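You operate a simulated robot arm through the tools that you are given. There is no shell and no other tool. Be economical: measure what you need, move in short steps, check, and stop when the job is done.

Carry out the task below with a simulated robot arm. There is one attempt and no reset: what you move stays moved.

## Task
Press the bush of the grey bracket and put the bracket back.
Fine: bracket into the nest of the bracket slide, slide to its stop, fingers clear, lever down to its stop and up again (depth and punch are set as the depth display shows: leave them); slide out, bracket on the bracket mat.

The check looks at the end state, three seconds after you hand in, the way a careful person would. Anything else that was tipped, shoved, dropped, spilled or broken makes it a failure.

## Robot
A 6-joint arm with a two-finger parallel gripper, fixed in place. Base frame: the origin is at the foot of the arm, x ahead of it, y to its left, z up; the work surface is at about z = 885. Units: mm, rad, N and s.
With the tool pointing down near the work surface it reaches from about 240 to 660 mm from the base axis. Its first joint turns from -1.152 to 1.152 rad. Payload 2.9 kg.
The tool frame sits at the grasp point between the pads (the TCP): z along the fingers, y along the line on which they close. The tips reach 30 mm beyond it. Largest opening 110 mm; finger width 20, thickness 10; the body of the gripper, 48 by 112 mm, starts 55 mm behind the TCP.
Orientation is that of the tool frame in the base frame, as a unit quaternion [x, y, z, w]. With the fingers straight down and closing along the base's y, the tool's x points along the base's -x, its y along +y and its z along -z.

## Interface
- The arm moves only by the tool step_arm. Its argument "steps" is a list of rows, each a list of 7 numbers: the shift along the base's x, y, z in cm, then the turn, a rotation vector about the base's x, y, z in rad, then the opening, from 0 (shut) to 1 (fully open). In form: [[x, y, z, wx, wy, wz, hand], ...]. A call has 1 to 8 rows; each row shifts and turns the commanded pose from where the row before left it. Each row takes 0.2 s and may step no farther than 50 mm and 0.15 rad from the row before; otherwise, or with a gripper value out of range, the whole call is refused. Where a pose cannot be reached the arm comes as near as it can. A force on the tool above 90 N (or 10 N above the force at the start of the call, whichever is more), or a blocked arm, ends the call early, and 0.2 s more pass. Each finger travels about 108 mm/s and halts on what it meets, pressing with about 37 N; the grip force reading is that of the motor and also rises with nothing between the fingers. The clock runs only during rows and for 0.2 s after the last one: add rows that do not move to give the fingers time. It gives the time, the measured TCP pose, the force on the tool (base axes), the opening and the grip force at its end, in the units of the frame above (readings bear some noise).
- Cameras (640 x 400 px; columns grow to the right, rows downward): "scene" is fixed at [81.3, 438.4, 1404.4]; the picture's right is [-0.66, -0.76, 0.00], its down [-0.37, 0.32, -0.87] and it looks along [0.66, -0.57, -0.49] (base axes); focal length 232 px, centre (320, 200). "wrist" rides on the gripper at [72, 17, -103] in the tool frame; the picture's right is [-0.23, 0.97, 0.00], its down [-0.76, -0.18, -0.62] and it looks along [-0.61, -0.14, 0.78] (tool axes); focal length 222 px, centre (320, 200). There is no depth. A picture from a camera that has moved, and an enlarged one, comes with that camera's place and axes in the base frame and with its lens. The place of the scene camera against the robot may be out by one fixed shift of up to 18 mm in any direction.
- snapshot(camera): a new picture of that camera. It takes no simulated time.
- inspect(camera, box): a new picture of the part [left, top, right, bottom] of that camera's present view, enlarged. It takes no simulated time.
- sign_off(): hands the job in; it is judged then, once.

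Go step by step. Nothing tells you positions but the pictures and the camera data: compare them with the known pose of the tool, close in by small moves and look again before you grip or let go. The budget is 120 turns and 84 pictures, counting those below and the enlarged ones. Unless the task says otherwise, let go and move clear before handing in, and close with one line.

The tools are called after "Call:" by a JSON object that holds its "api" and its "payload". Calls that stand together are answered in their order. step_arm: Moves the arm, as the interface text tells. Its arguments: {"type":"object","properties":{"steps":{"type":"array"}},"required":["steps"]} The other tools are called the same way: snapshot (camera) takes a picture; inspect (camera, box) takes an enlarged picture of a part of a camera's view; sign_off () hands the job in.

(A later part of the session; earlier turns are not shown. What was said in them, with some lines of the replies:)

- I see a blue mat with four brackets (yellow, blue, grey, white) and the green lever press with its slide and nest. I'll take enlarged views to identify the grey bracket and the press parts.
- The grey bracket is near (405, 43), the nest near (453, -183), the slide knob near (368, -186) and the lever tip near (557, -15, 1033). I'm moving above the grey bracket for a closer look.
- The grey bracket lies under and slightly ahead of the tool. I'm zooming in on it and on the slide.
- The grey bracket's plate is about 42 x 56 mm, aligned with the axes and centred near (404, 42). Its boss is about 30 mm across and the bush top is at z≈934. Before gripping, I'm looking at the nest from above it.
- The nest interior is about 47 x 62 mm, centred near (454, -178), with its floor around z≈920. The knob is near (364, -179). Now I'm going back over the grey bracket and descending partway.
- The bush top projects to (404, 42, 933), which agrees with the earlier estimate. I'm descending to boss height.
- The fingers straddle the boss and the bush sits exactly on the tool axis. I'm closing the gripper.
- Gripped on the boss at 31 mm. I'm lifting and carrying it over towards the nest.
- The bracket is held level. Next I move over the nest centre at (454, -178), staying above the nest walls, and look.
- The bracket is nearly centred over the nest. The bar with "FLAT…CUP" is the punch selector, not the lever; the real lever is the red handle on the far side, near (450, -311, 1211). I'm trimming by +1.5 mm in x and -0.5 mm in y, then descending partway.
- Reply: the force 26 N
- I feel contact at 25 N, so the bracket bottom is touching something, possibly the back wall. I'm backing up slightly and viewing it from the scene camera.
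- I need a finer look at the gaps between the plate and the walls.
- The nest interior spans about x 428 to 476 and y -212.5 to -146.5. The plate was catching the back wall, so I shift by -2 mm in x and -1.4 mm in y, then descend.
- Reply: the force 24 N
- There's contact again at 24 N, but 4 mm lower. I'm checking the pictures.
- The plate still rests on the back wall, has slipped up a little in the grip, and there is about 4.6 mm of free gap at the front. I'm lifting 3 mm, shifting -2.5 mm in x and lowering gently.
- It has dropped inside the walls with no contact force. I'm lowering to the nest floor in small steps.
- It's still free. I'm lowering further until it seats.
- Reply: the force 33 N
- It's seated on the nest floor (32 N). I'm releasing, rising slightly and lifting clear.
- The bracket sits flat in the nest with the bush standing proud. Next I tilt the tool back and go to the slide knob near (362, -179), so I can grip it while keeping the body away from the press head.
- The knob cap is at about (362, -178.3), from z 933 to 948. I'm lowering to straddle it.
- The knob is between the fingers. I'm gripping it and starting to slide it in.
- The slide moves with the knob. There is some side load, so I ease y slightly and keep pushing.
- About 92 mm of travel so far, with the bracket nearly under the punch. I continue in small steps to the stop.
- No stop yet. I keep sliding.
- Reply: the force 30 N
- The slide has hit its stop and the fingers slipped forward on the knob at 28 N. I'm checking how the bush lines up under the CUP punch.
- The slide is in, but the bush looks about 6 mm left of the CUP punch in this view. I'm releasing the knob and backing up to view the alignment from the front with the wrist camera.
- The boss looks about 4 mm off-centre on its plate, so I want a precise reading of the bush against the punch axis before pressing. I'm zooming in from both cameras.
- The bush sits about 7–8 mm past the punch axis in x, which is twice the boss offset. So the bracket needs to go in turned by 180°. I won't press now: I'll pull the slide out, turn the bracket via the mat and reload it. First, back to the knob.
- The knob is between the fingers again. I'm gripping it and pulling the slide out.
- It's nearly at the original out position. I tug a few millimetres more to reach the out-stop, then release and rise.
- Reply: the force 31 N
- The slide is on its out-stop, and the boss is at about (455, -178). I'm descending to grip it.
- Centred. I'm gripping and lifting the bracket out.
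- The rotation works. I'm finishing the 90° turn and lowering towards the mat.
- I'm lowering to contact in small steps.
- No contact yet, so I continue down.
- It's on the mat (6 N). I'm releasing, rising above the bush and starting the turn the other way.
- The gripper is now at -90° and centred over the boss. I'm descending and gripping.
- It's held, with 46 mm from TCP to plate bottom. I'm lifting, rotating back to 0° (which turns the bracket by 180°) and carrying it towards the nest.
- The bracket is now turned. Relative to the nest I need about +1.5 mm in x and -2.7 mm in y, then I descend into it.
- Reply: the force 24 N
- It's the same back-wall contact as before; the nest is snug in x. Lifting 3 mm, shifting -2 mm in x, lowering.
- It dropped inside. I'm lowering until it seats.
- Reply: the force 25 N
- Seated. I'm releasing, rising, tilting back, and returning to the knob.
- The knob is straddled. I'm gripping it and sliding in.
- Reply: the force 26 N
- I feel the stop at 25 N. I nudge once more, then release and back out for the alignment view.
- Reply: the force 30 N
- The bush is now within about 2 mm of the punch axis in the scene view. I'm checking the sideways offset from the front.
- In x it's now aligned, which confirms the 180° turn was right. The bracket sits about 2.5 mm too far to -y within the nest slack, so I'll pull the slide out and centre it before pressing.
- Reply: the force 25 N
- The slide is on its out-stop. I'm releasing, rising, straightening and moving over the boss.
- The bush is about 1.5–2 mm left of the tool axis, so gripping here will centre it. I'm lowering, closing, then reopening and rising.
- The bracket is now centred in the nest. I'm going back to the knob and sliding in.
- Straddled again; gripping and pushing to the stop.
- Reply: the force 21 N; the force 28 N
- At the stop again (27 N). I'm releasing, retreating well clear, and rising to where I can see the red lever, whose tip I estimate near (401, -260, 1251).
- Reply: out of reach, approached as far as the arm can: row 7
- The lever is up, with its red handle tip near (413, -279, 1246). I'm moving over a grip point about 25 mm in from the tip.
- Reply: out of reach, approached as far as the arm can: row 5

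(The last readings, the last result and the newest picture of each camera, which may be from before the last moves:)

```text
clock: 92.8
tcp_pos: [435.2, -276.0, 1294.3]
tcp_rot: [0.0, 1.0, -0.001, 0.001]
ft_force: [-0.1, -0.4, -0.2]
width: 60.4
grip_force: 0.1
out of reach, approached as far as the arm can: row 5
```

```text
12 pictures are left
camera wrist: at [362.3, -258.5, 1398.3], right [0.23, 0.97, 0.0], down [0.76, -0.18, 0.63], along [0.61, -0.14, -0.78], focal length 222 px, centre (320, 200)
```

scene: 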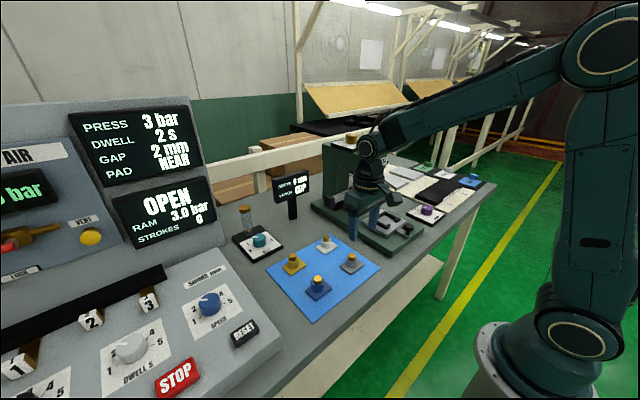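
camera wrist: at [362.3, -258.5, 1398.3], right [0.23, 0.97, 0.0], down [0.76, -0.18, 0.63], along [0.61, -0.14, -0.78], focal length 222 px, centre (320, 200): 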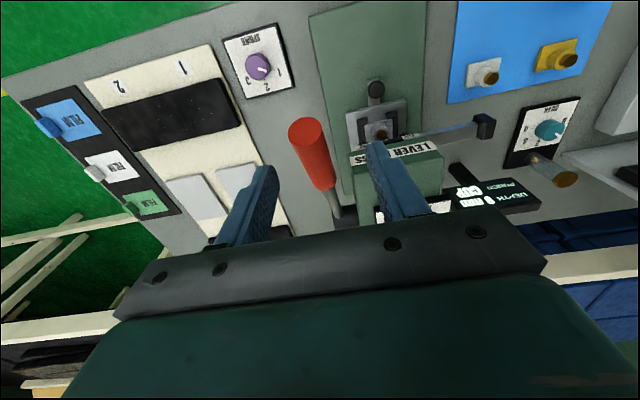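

The triangulated handle tip is near (423, -282, 1231). I adjust to (444, -281) and descend to straddle the handle.

Call:
{"api": "step_arm", "payload": {"steps": [[0.8, -0.5, -1.5, 0, 0, 0, 0.55], [0, 0, -2.5, 0, 0, 0, 0.55], [0, 0, -2.5, 0, 0, 0, 0.55], [0, 0, 0, 0, 0, 0, 0.55]]}}

Call:
{"api": "snapshot", "payload": {"camera": "wrist"}}

```text
clock: 93.8
tcp_pos: [441.8, -281.6, 1230.7]
tcp_rot: [-0.001, 1.0, 0.0, 0.0]
ft_force: [-0.3, 0.1, 0.6]
width: 60.5
grip_force: 0.1
```

```text
11 pictures are left
camera wrist: at [369.3, -263.8, 1333.8], right [0.23, 0.97, 0.0], down [0.76, -0.18, 0.62], along [0.61, -0.14, -0.78], focal length 222 px, centre (320, 200)
```

wrist: 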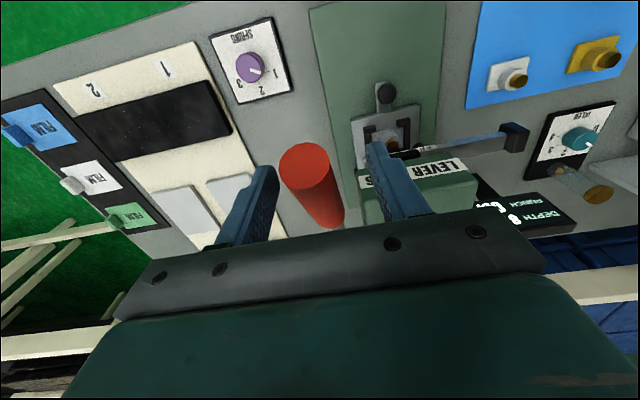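

The handle lies between the fingers. I'm lowering 1 cm and gripping.

Call:
{"api": "step_arm", "payload": {"steps": [[0, -0.2, -1.0, 0, 0, 0, 0.55], [0, 0, 0, 0, 0, 0, 0.35], [0, 0, 0, 0, 0, 0, 0.15], [0, 0, 0, 0, 0, 0, 0.15], [0, 0, 0, 0, 0, 0, 0.15]]}}

```text
clock: 95.0
tcp_pos: [442.6, -286.5, 1220.0]
tcp_rot: [0.002, 1.0, -0.001, 0.002]
ft_force: [1.3, -26.6, 0.3]
width: 26.3
grip_force: 44.6
```

Gripped at 26 mm. I'm easing y to relieve the side load and starting down along the lever's arc (pivot near (595, 1140)).

Call:
{"api": "step_arm", "payload": {"steps": [[0, -0.3, 0, 0, 0, 0, 0.15], [-0.5, 0, -1.07, 0, -0.03, 0, 0.15], [-0.47, 0, -1.12, 0, -0.04, 0, 0.15], [-0.35, 0, -1.15, 0, -0.04, 0, 0.15], [-0.31, 0, -1.15, 0, -0.04, 0, 0.15]]}}

```text
clock: 96.2
tcp_pos: [438.0, -284.9, 1201.5]
tcp_rot: [-0.003, 0.999, 0.013, 0.048]
ft_force: [-22.0, 69.5, 5.5]
width: 26.9
grip_force: 44.8
out of reach, approached as far as the arm can: row 3, 4, 5
```

The tilt makes the pose unreachable there, and I overcorrected in y. I'm taking the tilt out and easing y back.

Call:
{"api": "step_arm", "payload": {"steps": [[0, 0.2, 0, 0, 0.11, 0, 0.15], [0, 0, 0, 0, 0, 0, 0.15]]}}

Call:
{"api": "inspect", "payload": {"camera": "scene", "box": [350, 90, 450, 215]}}

```text
clock: 96.8
tcp_pos: [438.6, -284.1, 1203.9]
tcp_rot: [-0.007, 1.0, 0.016, 0.017]
ft_force: [-13.1, 81.2, 12.2]
width: 27.0
grip_force: 44.8
out of reach, approached as far as the arm can: row 1
```

```text
3.20 times, centred on (400, 152) of scene
camera zoom: at [80.6, 441.4, 1403.4], right [-0.66, -0.76, 0.0], down [-0.37, 0.32, -0.87], along [0.66, -0.57, -0.49], focal length 742 px, centre (64, 352)
```

zoom: 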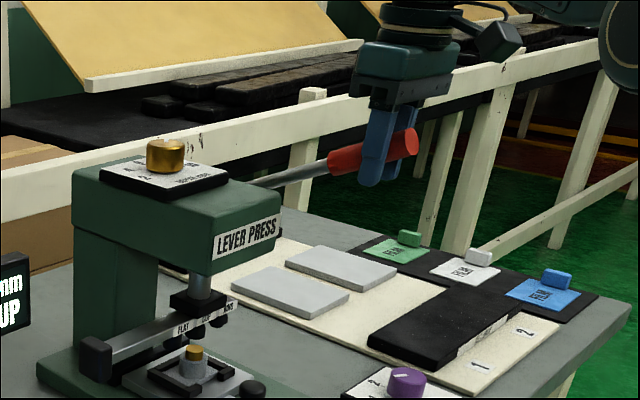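

There's a strong lateral strain of 81 N, so I'm opening the fingers to relax and see whether the lever springs back by itself.

Call:
{"api": "step_arm", "payload": {"steps": [[0, 0, 0, 0, 0, 0, 0.3], [0, 0, 0, 0, 0, 0, 0.5], [0, 0, 0, 0, 0, 0, 0.55], [0, 0, 0, 0, 0, 0, 0.55]]}}

Call:
{"api": "snapshot", "payload": {"camera": "wrist"}}

```text
clock: 97.8
tcp_pos: [438.9, -299.6, 1202.3]
tcp_rot: [0.001, 1.0, 0.005, 0.022]
ft_force: [-0.3, 0.7, 0.7]
width: 60.3
grip_force: 0.1
```

```text
9 pictures are left
camera wrist: at [361.3, -282.9, 1302.3], right [0.23, 0.97, 0.02], down [0.73, -0.18, 0.65], along [0.64, -0.14, -0.76], focal length 222 px, centre (320, 200)
```

wrist: 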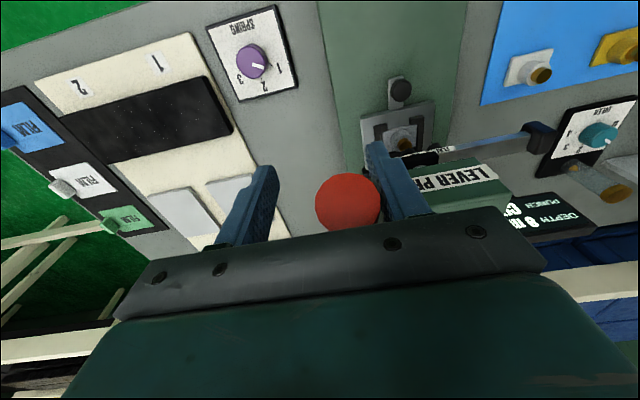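

The lever is free of the fingers. I'll push it down from above with closed fingers instead, so first I rise clear of the handle.

Call:
{"api": "step_arm", "payload": {"steps": [[0, 0, 3, 0, 0, 0, 0.55], [0, 0, 3, 0, 0, 0, 0.55], [0, 0, 2.0, 0, 0, 0, 0.55], [0, 0, 0, 0, 0, 0, 0.3], [0, 0, 0, 0, 0, 0, 0.0], [0, 0, 0, 0, 0, 0, 0.0]]}}

```text
clock: 99.2
tcp_pos: [438.8, -298.8, 1282.7]
tcp_rot: [-0.001, 1.0, 0.005, 0.022]
ft_force: [-0.1, 0.8, 0.0]
width: 0.2
grip_force: 37.5
```

I'm squaring the tool up, moving to x 447, y -284 above the handle, and lowering until it touches.

Call:
{"api": "step_arm", "payload": {"steps": [[0.4, 0.75, 0, -0.01, 0.044, 0, 0], [0.4, 0.75, 0, 0, 0, 0, 0], [0, 0, -1, 0, 0, 0, 0], [0, 0, -1, 0, 0, 0, 0], [0, 0, -0.5, 0, 0, 0, 0], [0, 0, 0, 0, 0, 0, 0]]}}

Call:
{"api": "inspect", "payload": {"camera": "scene", "box": [350, 90, 450, 215]}}

```text
clock: 100.6
tcp_pos: [447.3, -283.8, 1256.7]
tcp_rot: [0.0, 1.0, -0.001, 0.0]
ft_force: [0.7, 0.1, 0.8]
width: 0.0
grip_force: 37.2
```

```text
3.20 times, centred on (400, 152) of scene
camera zoom: at [81.3, 438.4, 1404.4], right [-0.66, -0.76, 0.0], down [-0.37, 0.32, -0.87], along [0.66, -0.57, -0.49], focal length 742 px, centre (64, 352)
```

zoom: 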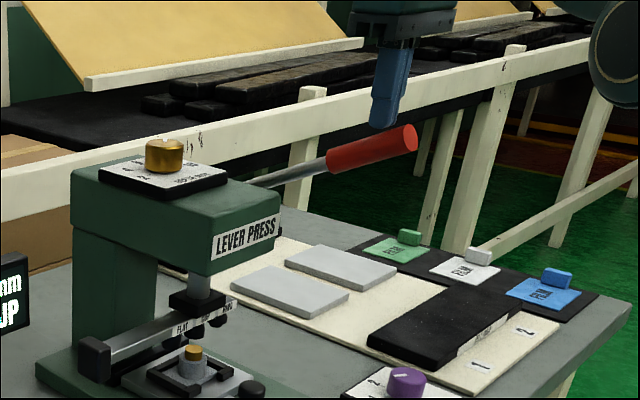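

The lever stays where left (no spring), so I'll push it down first and lift it afterwards. Pushing down now.

Call:
{"api": "step_arm", "payload": {"steps": [[0, 0, -1.5, 0, 0, 0, 0], [0, 0, -1.5, 0, 0, 0, 0], [0, 0, -1.5, 0, 0, 0, 0], [0, 0, -1.5, 0, 0, 0, 0], [0, 0, -1.5, 0, 0, 0, 0], [0, 0, 0, 0, 0, 0, 0]]}}

```text
clock: 102.0
tcp_pos: [447.4, -284.3, 1182.2]
tcp_rot: [-0.001, 1.0, -0.001, 0.0]
ft_force: [1.1, -0.8, 0.7]
width: 0.0
grip_force: 36.4
```

No force felt. I need to see whether the lever is following.

Call:
{"api": "inspect", "payload": {"camera": "scene", "box": [350, 90, 450, 215]}}

```text
3.20 times, centred on (400, 152) of scene
camera zoom: at [81.3, 438.4, 1404.4], right [-0.66, -0.76, 0.0], down [-0.37, 0.32, -0.87], along [0.66, -0.57, -0.49], focal length 742 px, centre (64, 352)
```

zoom: 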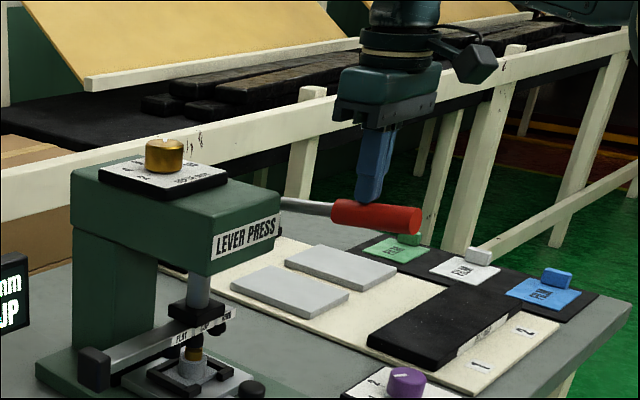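

The lever follows, and the ram and cup punch have reached the bush. I continue down to the stop.

Call:
{"api": "step_arm", "payload": {"steps": [[0, 0, -0.8, 0, 0, 0, 0], [0, 0, -0.8, 0, 0, 0, 0], [0, 0, -0.8, 0, 0, 0, 0], [0, 0, -0.8, 0, 0, 0, 0], [0, 0, 0, 0, 0, 0, 0]]}}

```text
clock: 103.2
tcp_pos: [445.6, -284.3, 1151.2]
tcp_rot: [0.0, 1.0, 0.0, 0.001]
ft_force: [-0.9, -0.8, 2.6]
width: 0.0
grip_force: 37.1
```

Call:
{"api": "step_arm", "payload": {"steps": [[0, 0, -0.8, 0, 0, 0, 0], [0, 0, -0.8, 0, 0, 0, 0], [0, 0, -0.8, 0, 0, 0, 0], [0, 0, -0.8, 0, 0, 0, 0], [0, 0, 0, 0, 0, 0, 0]]}}

```text
clock: 104.4
tcp_pos: [447.0, -283.1, 1117.2]
tcp_rot: [0.0, 1.0, 0.0, -0.001]
ft_force: [1.3, 0.8, 4.4]
width: 0.0
grip_force: 37.2
```

The force is rising slightly, so I keep going.

Call:
{"api": "step_arm", "payload": {"steps": [[0.1, 0, -0.8, 0, 0, 0, 0], [0.1, 0, -0.8, 0, 0, 0, 0], [0.2, 0, -0.8, 0, 0, 0, 0], [0.2, 0, -0.8, 0, 0, 0, 0], [0, 0, 0, 0, 0, 0, 0]]}}

```text
clock: 105.2
tcp_pos: [447.7, -284.3, 1115.6]
tcp_rot: [0.002, 1.0, -0.006, 0.011]
ft_force: [-9.6, 2.6, 24.5]
width: 0.1
grip_force: 37.0
stopped in row 3: the force on the tool passed its limit (the readings are from after the stop); the commanded pose is now the measured one
```

A hard stop at z≈1115, with the force limit hit. I'm checking the ram.

Call:
{"api": "inspect", "payload": {"camera": "scene", "box": [350, 130, 440, 215]}}

```text
4.71 times, centred on (395, 172) of scene
camera zoom: at [80.7, 438.7, 1404.3], right [-0.66, -0.76, 0.0], down [-0.37, 0.32, -0.87], along [0.66, -0.57, -0.49], focal length 1091 px, centre (-33, 329)
```

zoom: 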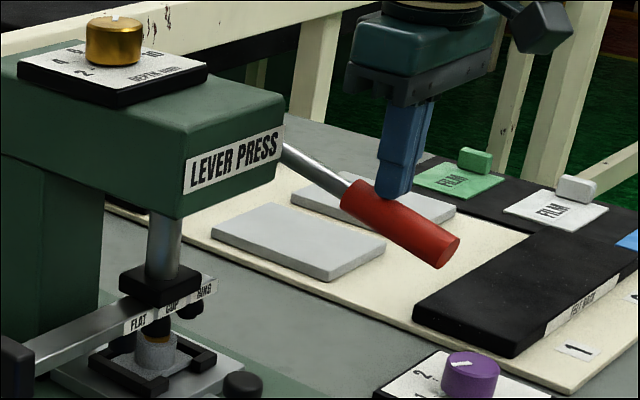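

The ram is fully down with the bush pressed. To raise the lever, I lift the fingers off, open, and straddle the handle.

Call:
{"api": "step_arm", "payload": {"steps": [[0, 0, 2.0, 0, 0, 0, 0], [-0.7, -0.05, 2.0, 0, -0.02, 0, 0.3], [-0.7, 0, 0, 0, 0.04, 0, 0.55], [0, 0, 0, 0, 0, 0, 0.55], [0, 0, -3.5, 0, 0, 0, 0.55], [0, 0, -3.5, 0, 0, 0, 0.55], [0, 0, -2, 0, 0, 0, 0.55], [0, 0, 0, 0, 0, 0, 0.55]]}}

Call:
{"api": "snapshot", "payload": {"camera": "wrist"}}

```text
clock: 107.0
tcp_pos: [434.6, -285.5, 1060.4]
tcp_rot: [0.001, 1.0, -0.005, -0.002]
ft_force: [0.0, 0.3, 1.0]
width: 60.3
grip_force: 0.1
```

```text
5 pictures are left
camera wrist: at [362.2, -267.0, 1164.4], right [0.23, 0.97, -0.01], down [0.76, -0.17, 0.62], along [0.6, -0.15, -0.78], focal length 222 px, centre (320, 200)
```

wrist: 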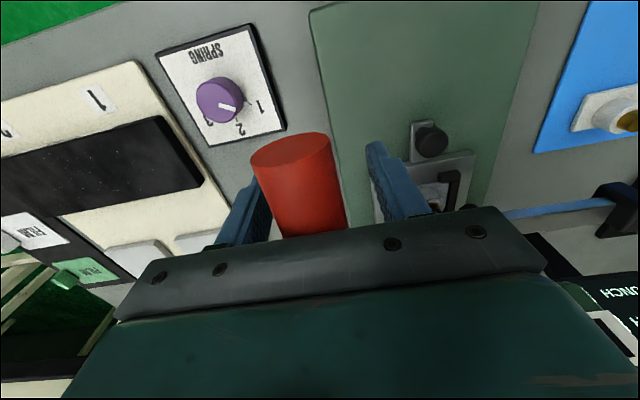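

The lever has risen a little and its axis is about 40 mm above the TCP. I'm raising to it and gripping.

Call:
{"api": "step_arm", "payload": {"steps": [[0, 0, 2, 0.01, 0, 0, 0.55], [0, 0, 1.9, 0, 0, 0, 0.55], [0, 0, 0, 0, 0, 0, 0.35], [0, 0, 0, 0, 0, 0, 0.2], [0, 0, 0, 0, 0, 0, 0.2], [0, 0, 0, 0, 0, 0, 0.2]]}}

```text
clock: 108.4
tcp_pos: [434.0, -284.7, 1098.8]
tcp_rot: [0.001, 1.0, -0.001, -0.003]
ft_force: [0.1, 2.2, 2.4]
width: 26.5
grip_force: 45.1
```

Gripped at 26.5 mm with little side load. I'm raising it along the arc.

Call:
{"api": "step_arm", "payload": {"steps": [[-0.2, 0, 1.05, 0, 0, 0, 0.2], [-0.17, 0, 1.08, 0, 0, 0, 0.2], [-0.06, 0, 1.15, 0, 0, 0, 0.2], [-0.02, 0, 1.15, 0, 0, 0, 0.2], [0.1, 0, 1.15, 0, 0, 0, 0.2], [0.14, 0, 1.14, 0, 0, 0, 0.2]]}}

```text
clock: 109.8
tcp_pos: [431.3, -285.9, 1169.3]
tcp_rot: [0.002, 1.0, -0.001, -0.002]
ft_force: [2.0, -4.6, -0.7]
width: 26.9
grip_force: 44.7
```

Call:
{"api": "step_arm", "payload": {"steps": [[0.25, 0, 1.12, 0, 0, 0, 0.2], [0.3, 0, 1.1, 0, 0, 0, 0.2], [0.3, 0, 0.8, 0, 0, 0, 0.2], [0.33, 0, 0.8, 0, 0, 0, 0.2], [0, 0, 0, 0, 0, 0, 0.2]]}}

```text
clock: 111.0
tcp_pos: [442.7, -285.5, 1203.6]
tcp_rot: [0.003, 1.0, 0.003, -0.005]
ft_force: [-8.4, -1.5, -27.3]
width: 26.8
grip_force: 44.9
```

Resistance of -27 N suggests the top stop. I nudge a bit more to confirm.

Call:
{"api": "step_arm", "payload": {"steps": [[0.2, 0, 0.5, 0, 0, 0, 0.2], [0.1, 0, 0.4, 0, 0, 0, 0.2], [0, 0, 0, 0, 0, 0, 0.2]]}}

Call:
{"api": "inspect", "payload": {"camera": "scene", "box": [350, 90, 450, 215]}}

```text
clock: 111.8
tcp_pos: [447.9, -285.9, 1214.0]
tcp_rot: [0.002, 1.0, -0.001, -0.002]
ft_force: [-5.5, -3.4, -6.7]
width: 26.2
grip_force: 45.1
```

```text
3.20 times, centred on (400, 152) of scene
camera zoom: at [81.1, 438.2, 1404.5], right [-0.66, -0.76, 0.0], down [-0.37, 0.32, -0.87], along [0.66, -0.57, -0.49], focal length 742 px, centre (64, 352)
```

zoom: 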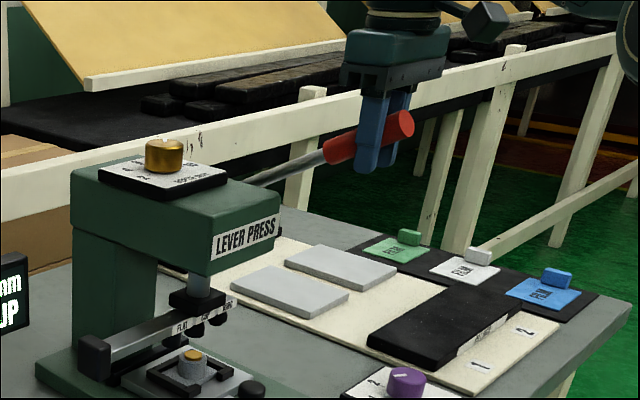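

The lever is back at its original height and the bush is pressed in. I'm releasing, rising clear and retreating towards the knob approach.

Call:
{"api": "step_arm", "payload": {"steps": [[0, 0, 0, 0, 0, 0, 0.35], [0, 0, 0, 0, 0, 0, 0.55], [0, 0, 0, 0, 0, 0, 0.55], [0, 0, 3.0, 0, 0, 0, 0.55], [0, 0, 3.5, 0, 0, 0, 0.5], [-4, 0, 0, 0, 0, 0, 0.5], [-4, 0, 0, 0, 0, 0, 0.5], [-2, 2, 0, 0, 0, 0, 0.5]]}}

Call:
{"api": "step_arm", "payload": {"steps": [[0, 4, -2, 0, 0, 0, 0.5], [0, 4.5, -2, 0, 0, 0, 0.5], [0, 0, -4, 0, 0, 0, 0.5], [0, 0, -4, 0, 0, 0, 0.5], [0, 0, 0, 0, 0, 0, 0.5]]}}

```text
clock: 113.6
tcp_pos: [347.6, -263.9, 1280.0]
tcp_rot: [0.002, 1.0, -0.001, -0.003]
ft_force: [-0.2, 0.5, -0.1]
width: 55.0
grip_force: 0.0
```

```text
clock: 114.8
tcp_pos: [348.1, -180.4, 1159.0]
tcp_rot: [0.001, 1.0, -0.001, -0.003]
ft_force: [-0.1, -0.4, -1.1]
width: 54.9
grip_force: 0.1
```

I'm tilting and moving to the pre-approach point for the knob.

Call:
{"api": "step_arm", "payload": {"steps": [[1.2, 0.1, -2.5, 0, -0.15, 0, 0.5], [1.2, 0, -2.5, 0, -0.15, 0, 0.5], [1.35, 0, -2.4, 0, -0.15, 0, 0.5], [0, 0, 0, 0, -0.006, 0, 0.5]]}}

```text
clock: 115.8
tcp_pos: [384.3, -179.9, 1084.6]
tcp_rot: [0.002, 0.975, 0.001, 0.224]
ft_force: [0.2, -0.3, -0.3]
width: 55.0
grip_force: 0.1
```

Descending to the knob along the earlier path, then a check picture.

Call:
{"api": "step_arm", "payload": {"steps": [[2.8, 0.05, -3.5, 0, 0, 0, 0.5], [2.8, 0, -3.5, 0, 0, 0, 0.5], [2.5, 0, -3.5, 0, 0, 0, 0.5], [1.3, 0, -3.5, 0, 0, 0, 0.5], [0, 0, 0, 0, 0, 0, 0.5]]}}

Call:
{"api": "inspect", "payload": {"camera": "wrist", "box": [200, 80, 440, 230]}}

```text
clock: 117.0
tcp_pos: [478.1, -178.0, 945.9]
tcp_rot: [0.001, 0.975, 0.0, 0.223]
ft_force: [-0.3, 0.2, -1.0]
width: 54.9
grip_force: 0.1
```

```text
2.67 times, centred on (320, 155) of wrist
camera zoom: at [367.8, -160.1, 1006.5], right [0.21, 0.97, 0.1], down [0.41, -0.18, 0.89], along [0.89, -0.14, -0.44], focal length 592 px, centre (320, 320)
```

zoom: 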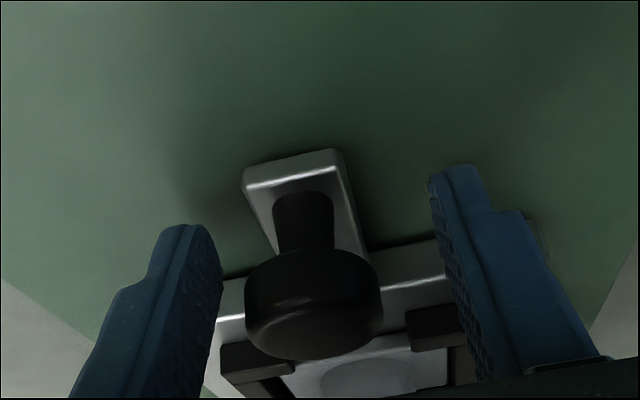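

The knob is straddled. I'm gripping it and pulling the slide out to its stop.

Call:
{"api": "step_arm", "payload": {"steps": [[0, -0.05, 0, 0, 0, 0, 0.3], [0, 0, 0, 0, 0, 0, 0.2], [0, 0, 0, 0, 0, 0, 0.2], [-0.5, 0, 0, 0, 0, 0, 0.2], [-1.2, 0, 0, 0, 0, 0, 0.2], [-1.2, 0, 0, 0, 0, 0, 0.2], [-1.2, 0, 0, 0, 0, 0, 0.2], [-1.2, 0, 0, 0, 0, 0, 0.2]]}}

Call:
{"api": "step_arm", "payload": {"steps": [[-1.2, 0, 0, 0, 0, 0, 0.2], [-1.2, 0, 0, 0, 0, 0, 0.2], [-1.2, 0, 0, 0, 0, 0, 0.2], [-1.2, 0, 0, 0, 0, 0, 0.2], [-0.8, 0, 0, 0, 0, 0, 0.2], [-0.5, 0, 0, 0, 0, 0, 0.2], [-0.4, 0, 0, 0, 0, 0, 0.2], [-0.2, 0, 0, 0, 0, 0, 0.2]]}}

```text
clock: 118.8
tcp_pos: [425.3, -179.6, 945.2]
tcp_rot: [0.003, 0.975, -0.001, 0.224]
ft_force: [2.2, -17.3, -6.2]
width: 29.2
grip_force: 44.7
```

```text
clock: 120.6
tcp_pos: [357.2, -180.3, 944.4]
tcp_rot: [0.002, 0.975, -0.002, 0.223]
ft_force: [1.4, -16.3, -12.2]
width: 29.2
grip_force: 45.2
```

Call:
{"api": "step_arm", "payload": {"steps": [[-0.3, 0, 0, 0, 0, 0, 0.2], [0, 0, 0, 0, 0, 0, 0.2]]}}

```text
clock: 121.2
tcp_pos: [356.0, -180.4, 944.9]
tcp_rot: [0.002, 0.974, -0.001, 0.225]
ft_force: [28.9, -18.9, -32.9]
width: 29.4
grip_force: 44.9
```

On the out-stop. I'm releasing, rising, and moving over the boss.

Call:
{"api": "step_arm", "payload": {"steps": [[0.2, 0, 0, 0, 0, 0, 0.4], [0, 0, 0, 0, 0, 0, 0.5], [0, 0, 0, 0, 0, 0, 0.5], [-0.3, 0, 3.5, 0, 0, 0, 0.5], [0, 0, 3.5, 0, 0, 0, 0.5], [2.9, 0, 3.3, 0, 0.15, 0, 0.5], [3.3, 0, 2, 0, 0.15, 0, 0.42], [3.0, 0.15, 0, 0, 0.155, 0, 0.42]]}}

```text
refused: row 8 steps farther than a row can; nothing moved
```

Call:
{"api": "step_arm", "payload": {"steps": [[0.2, 0, 0, 0, 0, 0, 0.4], [0, 0, 0, 0, 0, 0, 0.5], [0, 0, 0, 0, 0, 0, 0.5], [-0.3, 0, 3.5, 0, 0, 0, 0.5], [0, 0, 3.5, 0, 0, 0, 0.5], [2.9, 0, 3.3, 0, 0.15, 0, 0.5], [3.3, 0, 2, 0, 0.15, 0, 0.42], [3.0, 0.15, 0, 0, 0.15, 0, 0.42]]}}

Call:
{"api": "step_arm", "payload": {"steps": [[0, 0, -4, 0, 0, 0, 0.42], [0, 0, -4, 0, 0, 0, 0.42], [0, 0, -1.0, 0, 0, 0, 0.42], [0, 0, 0, 0, 0, 0, 0.42]]}}

Call:
{"api": "inspect", "payload": {"camera": "wrist", "box": [220, 80, 420, 220]}}

```text
clock: 123.0
tcp_pos: [446.7, -178.2, 1069.0]
tcp_rot: [0.002, 1.0, 0.0, 0.0]
ft_force: [-0.4, -1.3, 0.0]
width: 46.1
grip_force: 0.0
```

```text
clock: 124.0
tcp_pos: [445.8, -177.6, 978.5]
tcp_rot: [0.002, 1.0, 0.001, 0.0]
ft_force: [0.0, 0.4, -0.3]
width: 45.9
grip_force: 0.1
```

```text
2.86 times, centred on (320, 150) of wrist
camera zoom: at [373.7, -159.6, 1081.8], right [0.23, 0.97, 0.0], down [0.76, -0.18, 0.62], along [0.61, -0.14, -0.78], focal length 635 px, centre (320, 343)
```

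zoom: 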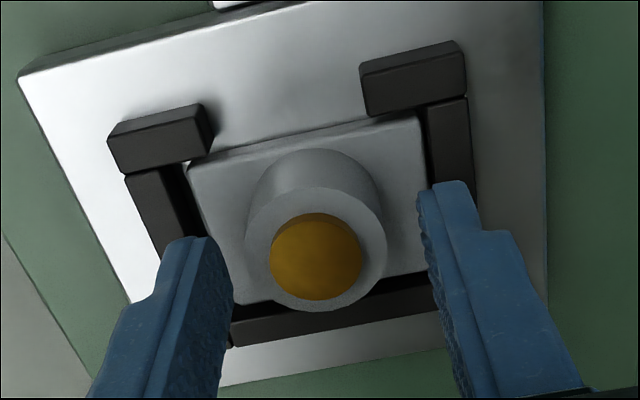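

The bush is pressed well into the boss. I'm lowering, gripping, and lifting the bracket out.

Call:
{"api": "step_arm", "payload": {"steps": [[0, 0, -0.95, 0, 0, 0, 0.42], [0, 0, 0, 0, 0, 0, 0.3], [0, 0, 0, 0, 0, 0, 0.2], [0, 0, 0, 0, 0, 0, 0.2], [0, 0, 1.5, 0, 0, 0, 0.2], [0, 0, 3.5, 0, 0, 0, 0.2], [-1, 2, 2, 0, 0, 0, 0.2], [-1, 4, 0, 0, 0, 0, 0.2]]}}

Call:
{"api": "step_arm", "payload": {"steps": [[-1, 4, 0, 0, 0, 0, 0.2], [-1, 4, 0, 0, 0, 0, 0.2], [0, 4, 0, 0, 0, 0, 0.2], [0, 4, 0, 0, 0, 0, 0.2], [0, 0, -4, 0, 0, 0, 0.2], [0, 0, -4, 0, 0, 0, 0.2], [0, 0, -1.5, 0, 0, 0, 0.2], [0, 0, 0, 0, 0, 0, 0.2]]}}

```text
clock: 125.8
tcp_pos: [425.8, -117.8, 1038.8]
tcp_rot: [0.001, 1.0, 0.001, 0.0]
ft_force: [0.8, 0.2, -1.2]
width: 31.7
grip_force: 37.3
```

```text
clock: 127.6
tcp_pos: [405.6, 43.6, 943.5]
tcp_rot: [0.001, 1.0, 0.001, 0.0]
ft_force: [-0.7, -0.1, -1.9]
width: 31.3
grip_force: 36.8
```

Held over the mat spot. I'm lowering gently to contact.

Call:
{"api": "step_arm", "payload": {"steps": [[0, 0, -0.4, 0, 0, 0, 0.2], [0, 0, -0.4, 0, 0, 0, 0.2], [0, 0, -0.3, 0, 0, 0, 0.2], [0, 0, 0, 0, 0, 0, 0.2]]}}

```text
clock: 128.6
tcp_pos: [406.6, 41.6, 932.9]
tcp_rot: [0.003, 1.0, 0.0, 0.0]
ft_force: [-0.4, 0.4, -1.2]
width: 31.4
grip_force: 37.0
```

Call:
{"api": "step_arm", "payload": {"steps": [[0, 0, -0.12, 0, 0, 0, 0.2], [0, 0, -0.12, 0, 0, 0, 0.2], [0, 0, 0, 0, 0, 0, 0.2]]}}

```text
clock: 129.4
tcp_pos: [406.3, 43.0, 931.3]
tcp_rot: [0.002, 1.0, 0.001, 0.0]
ft_force: [-1.1, 0.1, -0.8]
width: 31.2
grip_force: 36.8
```

Call:
{"api": "step_arm", "payload": {"steps": [[0, 0, -0.12, 0, 0, 0, 0.2], [0, 0, 0, 0, 0, 0, 0.2]]}}

```text
clock: 130.0
tcp_pos: [406.3, 42.1, 930.6]
tcp_rot: [0.002, 1.0, 0.0, 0.0]
ft_force: [0.2, -0.4, -0.6]
width: 31.5
grip_force: 36.7
```

Call:
{"api": "step_arm", "payload": {"steps": [[0, 0, -0.12, 0, 0, 0, 0.2], [0, 0, 0, 0, 0, 0, 0.2]]}}

```text
clock: 130.6
tcp_pos: [406.2, 43.3, 928.6]
tcp_rot: [0.001, 1.0, 0.0, 0.001]
ft_force: [-7.2, -1.8, 21.2]
width: 31.6
grip_force: 37.0
```

It has landed on the mat (21 N). I'm releasing, rising clear and checking.

Call:
{"api": "step_arm", "payload": {"steps": [[0, 0, 0.1, 0, 0, 0, 0.3], [0, 0, 0, 0, 0, 0, 0.5], [0, 0, 0, 0, 0, 0, 0.5], [0, 0, 0, 0, 0, 0, 0.5], [0, 0, 3.5, 0, 0, 0, 0.5], [0, 0, 4, 0, 0, 0, 0.5], [-2, 0, 4.5, 0, 0, 0, 0.5], [-2, 0, 4.5, 0, 0, 0, 0.5]]}}

Call:
{"api": "step_arm", "payload": {"steps": [[0, 0, 4.5, 0, 0, 0, 0.5], [-1, -3, 3, 0, 0, 0, 0.5], [-1, -3, 3, 0, 0, 0, 0.5], [0, 0, 0, 0, 0, 0, 0.5]]}}

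Call:
{"api": "inspect", "payload": {"camera": "scene", "box": [250, 130, 450, 330]}}

```text
clock: 132.4
tcp_pos: [366.0, 43.2, 1093.9]
tcp_rot: [0.002, 1.0, 0.0, -0.001]
ft_force: [-0.4, -0.1, 0.9]
width: 55.2
grip_force: 0.1
```

```text
clock: 133.4
tcp_pos: [345.9, -17.6, 1199.9]
tcp_rot: [0.001, 1.0, 0.0, 0.0]
ft_force: [0.3, -0.6, 0.4]
width: 55.0
grip_force: 0.1
```

```text
2.00 times, centred on (350, 230) of scene
camera zoom: at [81.3, 438.4, 1404.4], right [-0.66, -0.76, 0.0], down [-0.37, 0.32, -0.87], along [0.66, -0.57, -0.49], focal length 464 px, centre (260, 140)
```

zoom: 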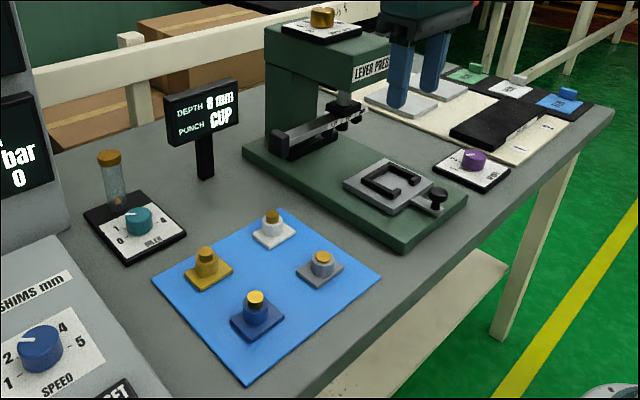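

The pressed grey bracket is flat on the mat, the slide is out and empty, the lever was left raised, and nothing else looks disturbed. I'm handing in.

Call:
{"api": "sign_off", "payload": {}}

```text
The job is handed in.
```

The grey bracket's bush was pressed with the lever taken down to its stop and back up. The slide is out and empty, and the bracket is back on its mat, turned 180° from how it started because the bush only lined up with the punch that way round.
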